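You operate a simulated robot arm through the tools that you are given. There is no shell and no other tool. Be economical: measure what you need, move in short steps, check, and stop when the job is done.

Carry out the task below with a simulated robot arm. There is one attempt and no reset: what you move stays moved.

TASK
Put the green felt pad from the table on the card deck there and the white felt pad on the blue pad.
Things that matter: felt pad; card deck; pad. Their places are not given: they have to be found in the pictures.

It is judged by the outcome, as a careful person would: the job done as asked, and still so three seconds after it is handed in. It fails if anything else is knocked over, pushed out of place, dropped, spilled or broken.

THE ROBOT
A 7-joint arm with a two-finger parallel gripper, fixed in place. Base frame: the origin is at the foot of the arm, x ahead of it, y to its left, z up; the work surface is at about z = 0. Lengths are in mm, angles in degrees, forces in N, time in s.
With the tool pointing down near the work surface it reaches from about 220 to 580 mm from the base axis. Its first joint turns from -66.0 to 66.0 degrees. Payload 2.5 kg.
Tool frame: the origin (TCP) lies between the finger pads and is the grasp point; the fingertips stand 23 mm ahead of it; z points along the fingers, y is the line along which they close. The gripper opens to 94 mm. The fingers are 38 mm wide and 10 mm thick; the gripper's body (54 by 96 mm) begins 39 mm behind the TCP.
Orientation is told as [roll, pitch, yaw] about the base's x, y, z axes, in that order, counted from this pose: with the fingers straight down and closing along the base's y, the tool's x points along the base's -x, its y along +y and its z along -z.

THE INTERFACE
- The arm moves only by the tool nudge_tool. Its argument "moves" is a list of rows, each an object (a shift or turn left out is 0, a gripper value left out holds the last) with "dp": the shift along the tool's x, y, z in mm, a list of three; "angular": the turn, a rotation vector about the tool's x, y, z in degrees, a list of three. In form: [{"dp": [x, y, z], "angular": [ax, ay, az]}, ...]. A call has 1 to 10 rows; each row is the pose to reach, as a shift and turn from the pose commanded when the call began, along the tool's axes at that moment. "fingers" is the finger opening in mm, from 0 to 94, set as the call begins (left out, the last holds). A row lasts 0.2 s, in which the tool goes at most 50 mm and 8.6 degrees; a call with a longer step from one row to the next is refused whole, and so is a gripper value outside its range. A pose out of reach is approached as far as the arm can. The call stops where the force on the tool passes 40 N (or 10 N more than at its start, if that is more) or the arm is blocked; 0.2 s more then pass. The fingers move at their own pace (about 108 mm/s each) and stop on an object; they squeeze with about 40 N. The grip force told is the motor's: it shows also when the fingers shut on nothing. Time passes only in rows, and 0.2 s behind the last, so rows that repeat a pose let the fingers close. It gives the time, the measured TCP pose, the force on the tool (base axes), the opening and the grip force at its end, in the units of the frame above (readings bear some noise).
- Cameras (640 x 400 px; columns grow to the right, rows downward): "scene" is fixed at [89.9, -401.1, 529]; the picture's right is [0.96, -0.28, 0.00], its down [-0.19, -0.66, -0.73] and it looks along [0.20, 0.70, -0.69] (base axes); focal length 271 px, centre (320, 200). "wrist" rides on the gripper at [-39, 0, -44] in the tool frame; the picture's right is [0.00, -1.00, 0.00], its down [0.97, 0.00, -0.24] and it looks along [0.24, 0.00, 0.97] (tool axes); focal length 218 px, centre (320, 200).
- capture(camera): a new picture of that camera. No time passes.
- probe_pixels(camera, pixels): there is no depth. For up to 12 entries [column, row, z] of the newest picture of that camera ("zoom" is the newest enlarged one), the place [x, y] in the base frame at which the ray of that pixel passes the height z, good to about 2 mm. No time passes.
- close_up(camera, box): a new picture of the part [left, top, right, bottom] of that camera's present view, enlarged. No time passes.
- close_job(): hands the job in; it is judged then, once.

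Work in short steps. Measure before you move; look again where a grasp or a placing could have gone wrong, and mend it. You have 60 turns and 22 pictures in all, the two below and enlarged ones among them. Open the gripper and draw the arm clear of the work before you hand the job in, unless the task says otherwise; then end with one line.

The tools are called after "Request:" as name(argument=value, ...) on one line, values as JSON. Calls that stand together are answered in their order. nudge_tool: Moves the arm, as the interface text tells. Its arguments: {"type":"object","properties":{"moves":{"type":"array","items":{"type":"object","properties":{"dp":{"type":"array","items":{"type":"number"}},"angular":{"type":"array","items":{"type":"number"}}}}},"fingers":{"type":"number"}},"required":["moves"]} The other tools are called the same way: capture (camera) takes a picture; probe_pixels (camera, pixels) gives the place at which the rays of pixels pass given heights; close_up (camera, box) takes an enlarged picture of a part of a camera's view; close_job () hands the job in.

At the start:

```text
t: 0.0
ee_pos: [327.1, 305.3, 267.2]
tool_rot: [0.0, 0.0, 0.0]
force: [-0.1, 0.8, 0.2]
grip_width: 93.9
grasp_force: 0.0
```

scene: 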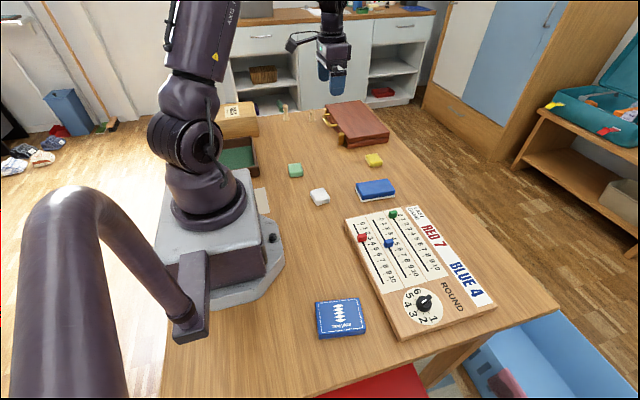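
wrist: 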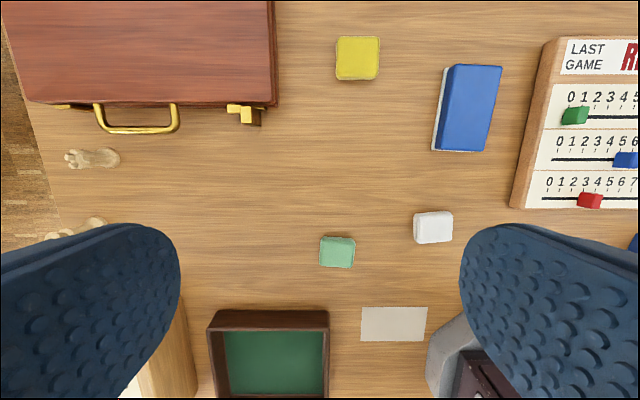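

I'll enlarge the two blue objects and the pads to tell which is the card deck and which is the blue pad.

Request:
close_up(camera="scene", box=[270, 140, 410, 228])

Request:
close_up(camera="scene", box=[290, 280, 390, 345])

```text
4.55 times, centred on (340, 184) of scene
```

zoom: 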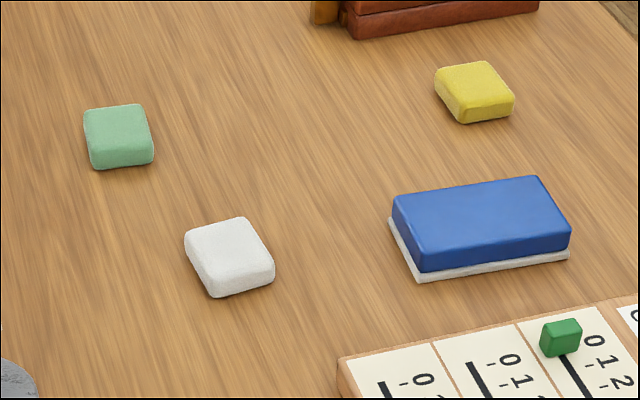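

```text
6.15 times, centred on (340, 312) of scene
```

zoom: 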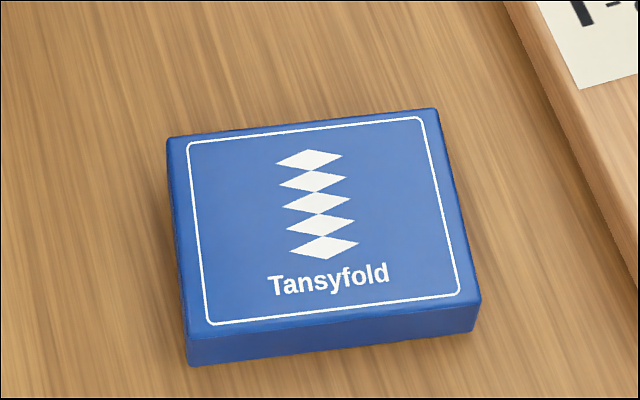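

The "Tansyfold" box at scene (340,318) is the card deck. The plain blue block with a felt base at (375,189) is the blue pad. Next I'll measure all four from the wrist and scene views.

Request:
probe_pixels(camera="wrist", pixels=[[320, 236, 15], [355, 239, 15], [353, 268, 15], [319, 266, 15], [414, 213, 15], [451, 211, 15], [453, 241, 15], [416, 244, 15], [453, 64, 25], [501, 66, 25], [486, 151, 25], [437, 150, 25]])

Request:
probe_pixels(camera="zoom", pixels=[[167, 138, 20], [436, 108, 20], [481, 302, 20], [187, 338, 20], [190, 367, 0], [476, 332, 0], [187, 338, 15], [481, 302, 15], [187, 338, 25], [481, 302, 25]])

Request:
close_up(camera="scene", box=[270, 140, 410, 228])

```text
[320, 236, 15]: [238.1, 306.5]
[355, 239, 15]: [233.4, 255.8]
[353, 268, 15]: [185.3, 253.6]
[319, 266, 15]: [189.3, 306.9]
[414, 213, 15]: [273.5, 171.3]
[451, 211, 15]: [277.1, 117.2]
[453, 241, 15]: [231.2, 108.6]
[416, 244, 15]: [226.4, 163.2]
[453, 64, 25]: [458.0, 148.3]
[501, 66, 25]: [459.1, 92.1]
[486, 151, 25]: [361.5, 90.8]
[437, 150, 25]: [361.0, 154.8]
```

```text
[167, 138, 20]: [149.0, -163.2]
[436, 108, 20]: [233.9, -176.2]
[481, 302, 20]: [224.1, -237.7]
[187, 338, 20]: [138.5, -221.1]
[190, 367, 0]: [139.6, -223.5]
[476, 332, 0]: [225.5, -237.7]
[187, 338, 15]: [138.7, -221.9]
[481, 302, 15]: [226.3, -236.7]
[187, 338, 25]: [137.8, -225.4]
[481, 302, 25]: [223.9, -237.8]
```

```text
4.55 times, centred on (340, 184) of scene
```

zoom: 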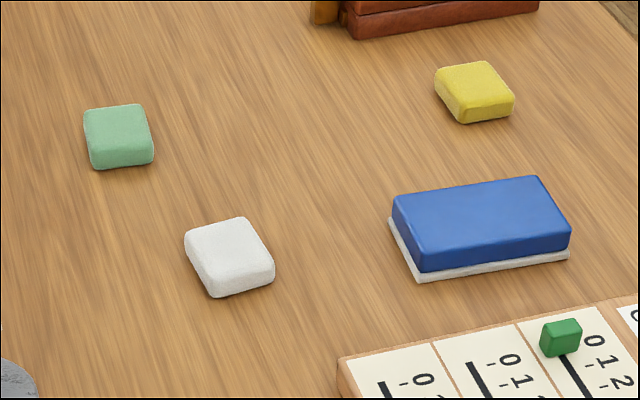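

Request:
probe_pixels(camera="zoom", pixels=[[83, 110, 15], [143, 104, 15], [153, 158, 15], [91, 168, 0], [153, 163, 0], [184, 232, 15], [244, 218, 15], [274, 264, 15], [212, 297, 0], [274, 281, 0], [420, 272, 6], [569, 238, 25]])

Request:
probe_pixels(camera="zoom", pixels=[[393, 196, 25], [538, 176, 25], [571, 235, 25], [420, 270, 25], [418, 282, 0], [568, 258, 0], [388, 222, 0]])

```text
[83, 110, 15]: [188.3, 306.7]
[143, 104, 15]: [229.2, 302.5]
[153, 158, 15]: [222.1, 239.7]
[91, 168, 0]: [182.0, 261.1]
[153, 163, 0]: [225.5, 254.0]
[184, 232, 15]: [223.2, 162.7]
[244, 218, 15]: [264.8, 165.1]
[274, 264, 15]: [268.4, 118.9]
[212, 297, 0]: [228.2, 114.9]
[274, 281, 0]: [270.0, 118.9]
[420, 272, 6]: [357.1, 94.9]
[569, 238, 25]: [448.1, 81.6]
```

```text
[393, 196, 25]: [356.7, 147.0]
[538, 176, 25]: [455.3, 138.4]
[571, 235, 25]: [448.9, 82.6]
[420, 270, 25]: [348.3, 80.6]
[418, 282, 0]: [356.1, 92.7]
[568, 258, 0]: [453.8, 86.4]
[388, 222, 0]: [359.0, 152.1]
```

Green pad sits near (208,279) and white near (250,141). The blue pad centres on about (405,119) and the deck on (182,-200). I'll move above the green pad and look again with the wrist camera.

Request:
nudge_tool(moves=[{"dp": [30, -6, 27]}, {"dp": [60, -13, 54]}, {"dp": [90, -20, 80]}, {"dp": [119, -26, 107]}, {"dp": [119, -26, 107]}], fingers=94)

Request:
capture(camera="wrist")

```text
t: 1.2
ee_pos: [208.7, 280.5, 161.2]
tool_rot: [0.0, 0.1, -0.1]
force: [0.6, 0.2, 0.6]
grip_width: 94.0
grasp_force: 0.0
```

```text
16 pictures are left
```

wrist: 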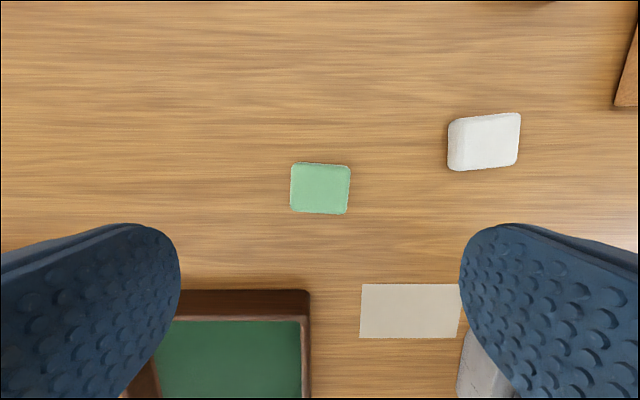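

Request:
probe_pixels(camera="wrist", pixels=[[292, 163, 15], [350, 165, 15], [347, 214, 15], [291, 211, 15], [310, 290, 30], [310, 290, 0], [449, 124, 15], [520, 113, 15], [517, 163, 15], [462, 171, 15], [449, 166, 0], [449, 122, 0]])

```text
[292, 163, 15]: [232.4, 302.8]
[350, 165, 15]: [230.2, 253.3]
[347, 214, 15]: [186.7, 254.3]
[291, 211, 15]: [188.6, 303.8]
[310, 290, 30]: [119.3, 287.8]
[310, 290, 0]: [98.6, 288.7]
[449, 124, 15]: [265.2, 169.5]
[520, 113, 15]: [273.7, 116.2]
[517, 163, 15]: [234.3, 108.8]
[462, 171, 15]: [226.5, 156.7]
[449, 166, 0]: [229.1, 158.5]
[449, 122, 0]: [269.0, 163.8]
```

Green pad centre is (209.5, 278.5), about 50 mm along y, and already aligned. I'll descend with fingertips stopping about 4 mm above the table.

Request:
nudge_tool(moves=[{"dp": [-1, -2, 35]}, {"dp": [-1, -2, 70]}, {"dp": [-1, -2, 100]}, {"dp": [-1, -2, 120]}, {"dp": [-1, -2, 133]}, {"dp": [-1, -2, 133]}])

Request:
nudge_tool(moves=[{"dp": [0, 0, 0]}, {"dp": [0, 0, 0]}, {"dp": [0, 0, 0]}], fingers=40)

Request:
nudge_tool(moves=[{"dp": [0, 0, -10]}, {"dp": [0, 0, -50]}, {"dp": [0, 0, -90]}, {"dp": [0, 0, -130]}, {"dp": [0, 0, -130]}])

Request:
capture(camera="wrist")

```text
t: 2.6
ee_pos: [210.9, 277.7, 28.7]
tool_rot: [0.1, 0.0, 0.1]
force: [-0.8, 0.8, 0.0]
grip_width: 93.8
grasp_force: 0.0
```

```text
t: 3.4
ee_pos: [210.9, 276.9, 27.4]
tool_rot: [-0.1, 0.0, 0.0]
force: [-0.2, -0.4, -0.3]
grip_width: 49.8
grasp_force: 40.1
```

```text
t: 4.6
ee_pos: [207.6, 279.4, 159.1]
tool_rot: [0.1, 0.0, 0.0]
force: [-0.9, 0.3, 0.4]
grip_width: 50.3
grasp_force: 39.6
```

```text
15 pictures are left
```

wrist: 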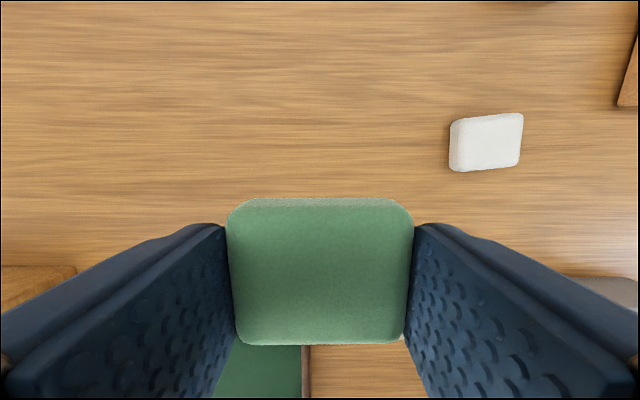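

The green pad is held, at a 50 mm opening. I'll carry it around in front of the base at a safe height.

Request:
nudge_tool(moves=[{"dp": [-35, -35, 0]}, {"dp": [-70, -70, 0]}, {"dp": [-95, -110, 0]}, {"dp": [-110, -155, 0]}, {"dp": [-110, -200, 0]}, {"dp": [-110, -245, 0]}, {"dp": [-110, -290, 0]}, {"dp": [-110, -335, 0]}, {"dp": [-110, -380, 0]}, {"dp": [-95, -420, 0]}])

Request:
nudge_tool(moves=[{"dp": [35, -20, 0]}, {"dp": [70, -38, 0], "angular": [0, 0, 4]}, {"dp": [100, -52, 0], "angular": [0, 0, 9]}, {"dp": [121, -59, 0], "angular": [0, 0, 9]}, {"dp": [121, -59, 0], "angular": [0, 0, 9]}])

Request:
capture(camera="wrist")

Request:
capture(camera="scene")

```text
t: 6.8
ee_pos: [303.9, -143.0, 156.5]
tool_rot: [0.0, 0.0, 0.1]
force: [-0.1, 0.0, 0.5]
grip_width: 50.0
grasp_force: 40.2
```

```text
t: 8.0
ee_pos: [183.7, -200.9, 159.2]
tool_rot: [0.0, 0.0, -9.0]
force: [0.1, 0.3, 0.1]
grip_width: 50.1
grasp_force: 40.6
```

```text
14 pictures are left
```

wrist: 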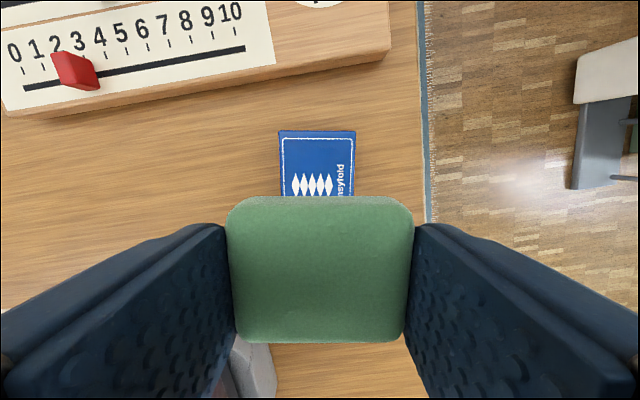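

```text
13 pictures are left
```

scene: 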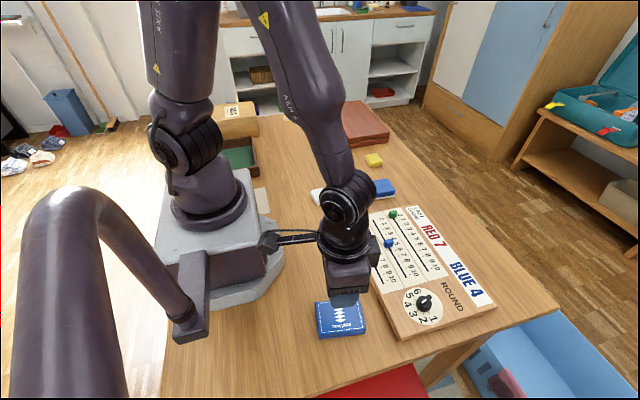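

Request:
probe_pixels(camera="wrist", pixels=[[280, 131, 20], [355, 131, 20], [281, 195, 20], [355, 195, 20], [250, 345, 20], [272, 350, 20], [275, 395, 20]])

Request:
probe_pixels(camera="scene", pixels=[[285, 275, 20], [262, 292, 20], [225, 305, 20], [400, 340, 0]])

```text
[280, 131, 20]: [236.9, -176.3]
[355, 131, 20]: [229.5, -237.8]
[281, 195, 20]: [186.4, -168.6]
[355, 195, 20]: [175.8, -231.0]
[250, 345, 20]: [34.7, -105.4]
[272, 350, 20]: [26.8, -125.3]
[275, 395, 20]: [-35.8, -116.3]
```

```text
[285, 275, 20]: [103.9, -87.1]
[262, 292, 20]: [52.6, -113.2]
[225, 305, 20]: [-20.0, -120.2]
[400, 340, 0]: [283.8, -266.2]
```

The deck centre is about (188,-200) and the deck is roughly 20–23 mm thick. I'll lower to just above it, then go in small steps watching the force.

Request:
nudge_tool(moves=[{"dp": [-4, 0, 35]}, {"dp": [-4, 0, 70]}, {"dp": [-4, 0, 90]}, {"dp": [-4, 0, 101]}, {"dp": [-4, 0, 101]}])

Request:
close_up(camera="scene", box=[290, 270, 390, 345])

```text
t: 9.2
ee_pos: [186.9, -202.7, 56.9]
tool_rot: [0.0, 0.0, -9.0]
force: [-0.1, -0.1, -0.1]
grip_width: 50.0
grasp_force: 40.2
```

```text
5.33 times, centred on (340, 308) of scene
```

zoom: 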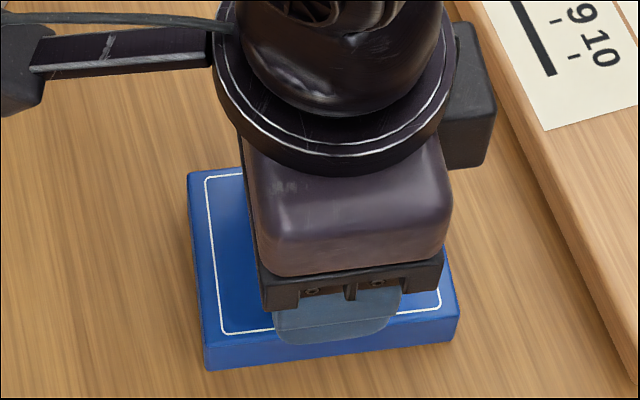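

It's well centred over the deck, so I'll lower gently in 2 mm steps.

Request:
nudge_tool(moves=[{"dp": [0, 1, 2]}, {"dp": [0, 1, 4]}, {"dp": [0, 1, 4]}])

Request:
nudge_tool(moves=[{"dp": [0, 0, 1]}, {"dp": [0, 0, 2]}, {"dp": [0, 0, 2]}])

```text
t: 10.0
ee_pos: [187.3, -200.8, 53.1]
tool_rot: [0.1, 0.0, -9.0]
force: [0.0, -0.2, 0.5]
grip_width: 50.1
grasp_force: 40.1
```

```text
t: 10.8
ee_pos: [187.1, -199.3, 50.7]
tool_rot: [0.1, 0.0, -8.9]
force: [0.9, 0.3, -0.3]
grip_width: 50.1
grasp_force: 40.1
```

Request:
nudge_tool(moves=[{"dp": [0, 0, 1]}, {"dp": [0, 0, 1.5]}, {"dp": [0, 0, 1.5]}])

```text
t: 11.6
ee_pos: [186.9, -200.5, 50.8]
tool_rot: [-0.1, -0.1, -9.0]
force: [-1.3, 2.6, 12.5]
grip_width: 50.3
grasp_force: 39.8
stopped in row 3: the force on the tool passed its limit (the readings are from after the stop); the commanded pose is now the measured one
```

Contact shows an upward force of 12.5 N, so the pad is resting on the deck. I'll open partway and draw straight up.

Request:
nudge_tool(moves=[{"dp": [0, 0, 0]}, {"dp": [0, 0, 0]}, {"dp": [0, 0, 0]}], fingers=72)

Request:
nudge_tool(moves=[{"dp": [0, 0, -15]}, {"dp": [0, 0, -50]}, {"dp": [0, 0, -80]}, {"dp": [0, 0, -110]}, {"dp": [0, 0, -110]}])

Request:
capture(camera="wrist")

```text
t: 12.4
ee_pos: [188.4, -202.9, 50.8]
tool_rot: [0.0, 0.1, -8.9]
force: [-0.7, 0.0, 0.3]
grip_width: 72.3
grasp_force: 0.0
```

```text
t: 13.6
ee_pos: [187.7, -200.6, 160.3]
tool_rot: [-0.1, -0.1, -9.1]
force: [-0.4, 0.4, 0.2]
grip_width: 71.7
grasp_force: 0.0
```

```text
11 pictures are left
```

wrist: 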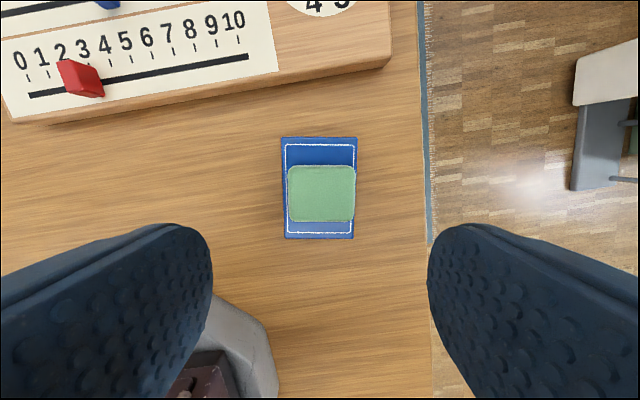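

The green pad sits squarely on the deck. I'll back out, return yaw to 0, and swing around to the white pad near (250,138), which has a yaw of about +10.

Request:
nudge_tool(moves=[{"dp": [-30, 22, 0]}, {"dp": [-60, 44, 0], "angular": [0, 0, -4.5]}, {"dp": [-86, 62, 0], "angular": [0, 0, -9]}, {"dp": [-104, 78, 0], "angular": [0, 0, -9]}, {"dp": [-104, 78, 0], "angular": [0, 0, -9]}], fingers=94)

Request:
nudge_tool(moves=[{"dp": [-10, 45, 0]}, {"dp": [-15, 90, 0]}, {"dp": [-15, 135, 0]}, {"dp": [-10, 180, 0]}, {"dp": [5, 220, 0]}, {"dp": [30, 250, 0]}, {"dp": [53, 279, 0], "angular": [0, 0, -5]}, {"dp": [53, 279, 0], "angular": [0, 0, -10]}, {"dp": [53, 279, 0], "angular": [0, 0, -10]}])

Request:
capture(camera="wrist")

```text
t: 14.8
ee_pos: [301.8, -139.4, 158.4]
tool_rot: [-0.1, -0.1, 0.1]
force: [-0.8, -0.3, 0.5]
grip_width: 94.0
grasp_force: 0.0
```

```text
t: 16.8
ee_pos: [247.1, 140.0, 161.2]
tool_rot: [-0.1, 0.0, 10.1]
force: [0.4, 0.5, -1.0]
grip_width: 94.2
grasp_force: 0.0
```

```text
10 pictures are left
```

wrist: 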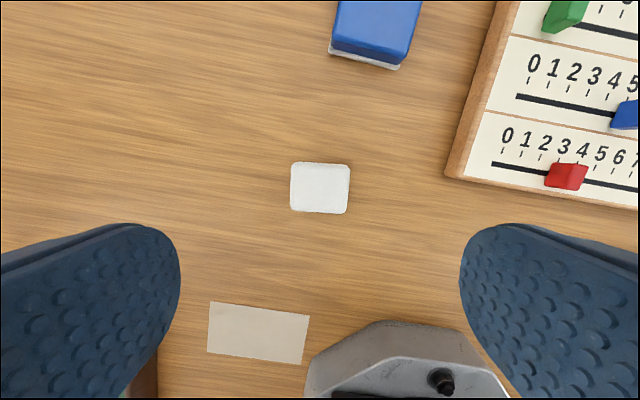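

The white pad is centred at (320,188) and aligned, the same view as the green one had. I'll descend, grip and lift.

Request:
nudge_tool(moves=[{"dp": [0, 0, 35]}, {"dp": [0, 0, 70]}, {"dp": [0, 0, 100]}, {"dp": [0, 0, 120]}, {"dp": [0, 0, 132]}, {"dp": [0, 0, 132]}])

Request:
nudge_tool(moves=[{"dp": [0, 0, 0]}, {"dp": [0, 0, 0]}, {"dp": [0, 0, 0]}], fingers=40)

Request:
nudge_tool(moves=[{"dp": [0, 0, -10]}, {"dp": [0, 0, -50]}, {"dp": [0, 0, -90]}, {"dp": [0, 0, -130]}, {"dp": [0, 0, -130]}])

Request:
probe_pixels(camera="scene", pixels=[[381, 210, 15], [400, 205, 15]])

```text
t: 18.2
ee_pos: [249.6, 140.5, 29.2]
tool_rot: [-0.2, -0.1, 10.1]
force: [0.0, -1.8, 0.4]
grip_width: 93.9
grasp_force: 0.1
```

```text
t: 19.0
ee_pos: [249.1, 139.4, 29.6]
tool_rot: [-0.1, -0.1, 10.0]
force: [0.2, 0.0, 0.0]
grip_width: 50.2
grasp_force: 39.8
```

```text
t: 20.2
ee_pos: [249.7, 137.4, 159.9]
tool_rot: [-0.1, 0.0, 10.0]
force: [-0.1, 0.7, 0.4]
grip_width: 50.1
grasp_force: 40.1
```

```text
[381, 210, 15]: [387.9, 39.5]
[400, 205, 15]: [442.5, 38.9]
```

White pad is held. I'll approach to just short of the blue pad so the wrist camera sees all of it.

Request:
nudge_tool(moves=[{"dp": [-40, -16, 0]}, {"dp": [-80, -31, 0], "angular": [0, 0, 5]}, {"dp": [-95, -37, 0], "angular": [0, 0, 10]}, {"dp": [-95, -37, 0], "angular": [0, 0, 10]}])

Request:
capture(camera="wrist")

```text
t: 21.2
ee_pos: [348.0, 118.4, 158.0]
tool_rot: [-0.1, 0.0, -0.1]
force: [-0.3, 0.8, -0.8]
grip_width: 50.2
grasp_force: 40.1
```

```text
9 pictures are left
```

wrist: 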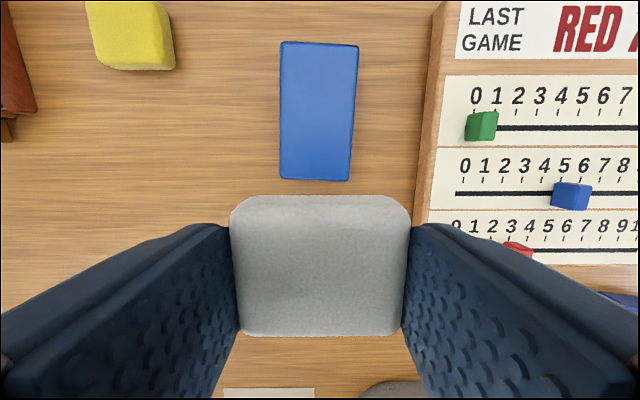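

Request:
probe_pixels(camera="wrist", pixels=[[281, 42, 28], [358, 45, 28], [350, 181, 28], [280, 178, 28], [440, 75, 20], [415, 205, 20]])

```text
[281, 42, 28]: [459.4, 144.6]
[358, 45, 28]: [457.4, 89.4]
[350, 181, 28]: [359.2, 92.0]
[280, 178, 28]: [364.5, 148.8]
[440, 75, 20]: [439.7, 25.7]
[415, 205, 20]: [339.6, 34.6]
```

Blue pad centre is (409.5,118.5) with yaw about -3. I'll move over it and lower to a hover.

Request:
nudge_tool(moves=[{"dp": [-40, 0, 0], "angular": [0, 0, 2]}, {"dp": [-61, 0, 20], "angular": [0, 0, 3]}, {"dp": [-61, 0, 60], "angular": [0, 0, 3]}, {"dp": [-61, 0, 90], "angular": [0, 0, 3]}, {"dp": [-61, 0, 90], "angular": [0, 0, 3]}])

Request:
close_up(camera="scene", box=[320, 140, 430, 210])

```text
t: 22.4
ee_pos: [411.2, 119.2, 69.2]
tool_rot: [-0.2, -0.1, -2.9]
force: [0.4, -0.3, 0.1]
grip_width: 50.0
grasp_force: 39.7
```

```text
5.71 times, centred on (375, 175) of scene
```

zoom: 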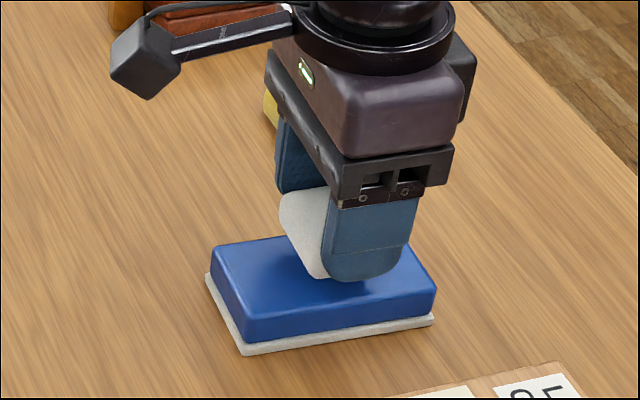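

Well positioned; I'll lower gently.

Request:
nudge_tool(moves=[{"dp": [0, 0, 2]}, {"dp": [0, 0, 4]}, {"dp": [0, 0, 6]}, {"dp": [0, 0, 6]}])

Request:
nudge_tool(moves=[{"dp": [0, 0, 1]}, {"dp": [0, 0, 2]}, {"dp": [0, 0, 3]}, {"dp": [0, 0, 3]}])

```text
t: 23.4
ee_pos: [411.2, 118.2, 62.0]
tool_rot: [0.0, -0.1, -3.0]
force: [0.2, -0.6, -0.2]
grip_width: 50.1
grasp_force: 40.3
```

```text
t: 24.4
ee_pos: [411.7, 118.0, 58.7]
tool_rot: [-0.1, -0.2, -2.9]
force: [-0.7, 0.6, 0.0]
grip_width: 50.2
grasp_force: 40.1
```

Request:
nudge_tool(moves=[{"dp": [0, 0, 0.7]}, {"dp": [0, 0, 1.4]}, {"dp": [0, 0, 2]}, {"dp": [0, 0, 2]}])

```text
t: 25.4
ee_pos: [410.5, 118.2, 57.4]
tool_rot: [-0.1, -0.2, -3.0]
force: [0.2, 0.0, 0.3]
grip_width: 49.9
grasp_force: 40.1
```

Request:
nudge_tool(moves=[{"dp": [0, 0, 0.7]}, {"dp": [0, 0, 1.4]}, {"dp": [0, 0, 2]}, {"dp": [0, 0, 2]}])

Request:
close_up(camera="scene", box=[330, 155, 420, 210])

```text
t: 26.4
ee_pos: [411.4, 119.7, 56.1]
tool_rot: [0.0, -0.1, -3.0]
force: [-0.5, -1.2, 10.7]
grip_width: 50.1
grasp_force: 39.6
```

```text
7.11 times, centred on (375, 182) of scene
```

zoom: 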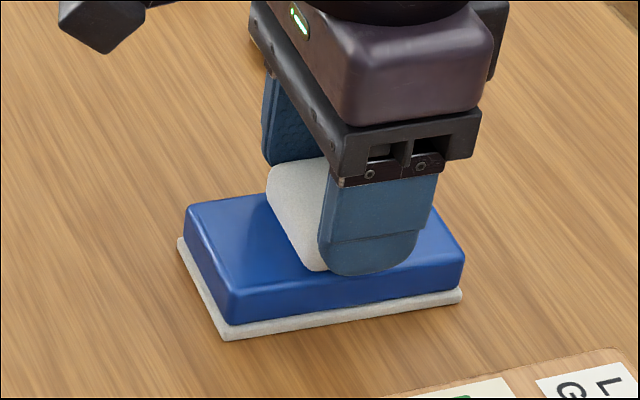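

Contact reads 10.7 N and the pad is resting on the blue pad. I'll release and lift.

Request:
nudge_tool(moves=[{"dp": [0, 0, 0]}, {"dp": [0, 0, 0]}, {"dp": [0, 0, 0]}], fingers=72)

Request:
nudge_tool(moves=[{"dp": [0, 0, -15]}, {"dp": [0, 0, -50]}, {"dp": [0, 0, -90]}, {"dp": [0, 0, -130]}, {"dp": [40, 0, -150]}, {"dp": [80, 0, -150]}, {"dp": [80, 0, -150]}])

Request:
capture(camera="wrist")

Request:
capture(camera="scene")

```text
t: 27.2
ee_pos: [410.2, 118.6, 54.8]
tool_rot: [-0.1, -0.1, -3.0]
force: [-0.8, 0.2, -1.0]
grip_width: 72.1
grasp_force: 0.0
```

```text
t: 28.8
ee_pos: [329.3, 122.1, 205.9]
tool_rot: [-0.1, -0.2, -3.0]
force: [-0.1, -0.3, -0.1]
grip_width: 72.1
grasp_force: 0.1
```

```text
6 pictures are left
```

wrist: 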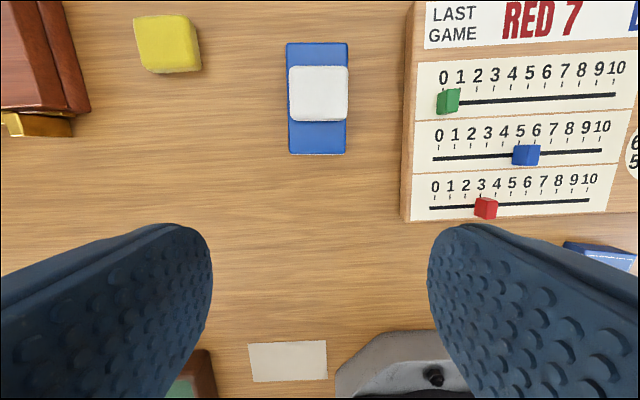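

```text
5 pictures are left
```

scene: 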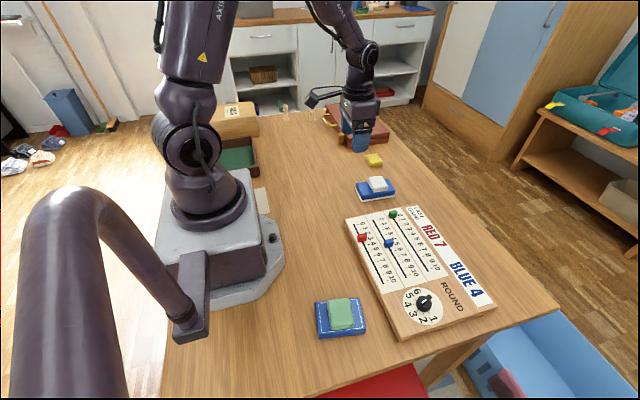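

Both pads are resting centred on their targets, nothing else has moved, and the arm is clear.

Request:
close_job()

```text
The job is handed in.
```

The green felt pad is on the card deck and the white felt pad is on the blue pad; nothing else was moved, and the arm is clear with the gripper open.
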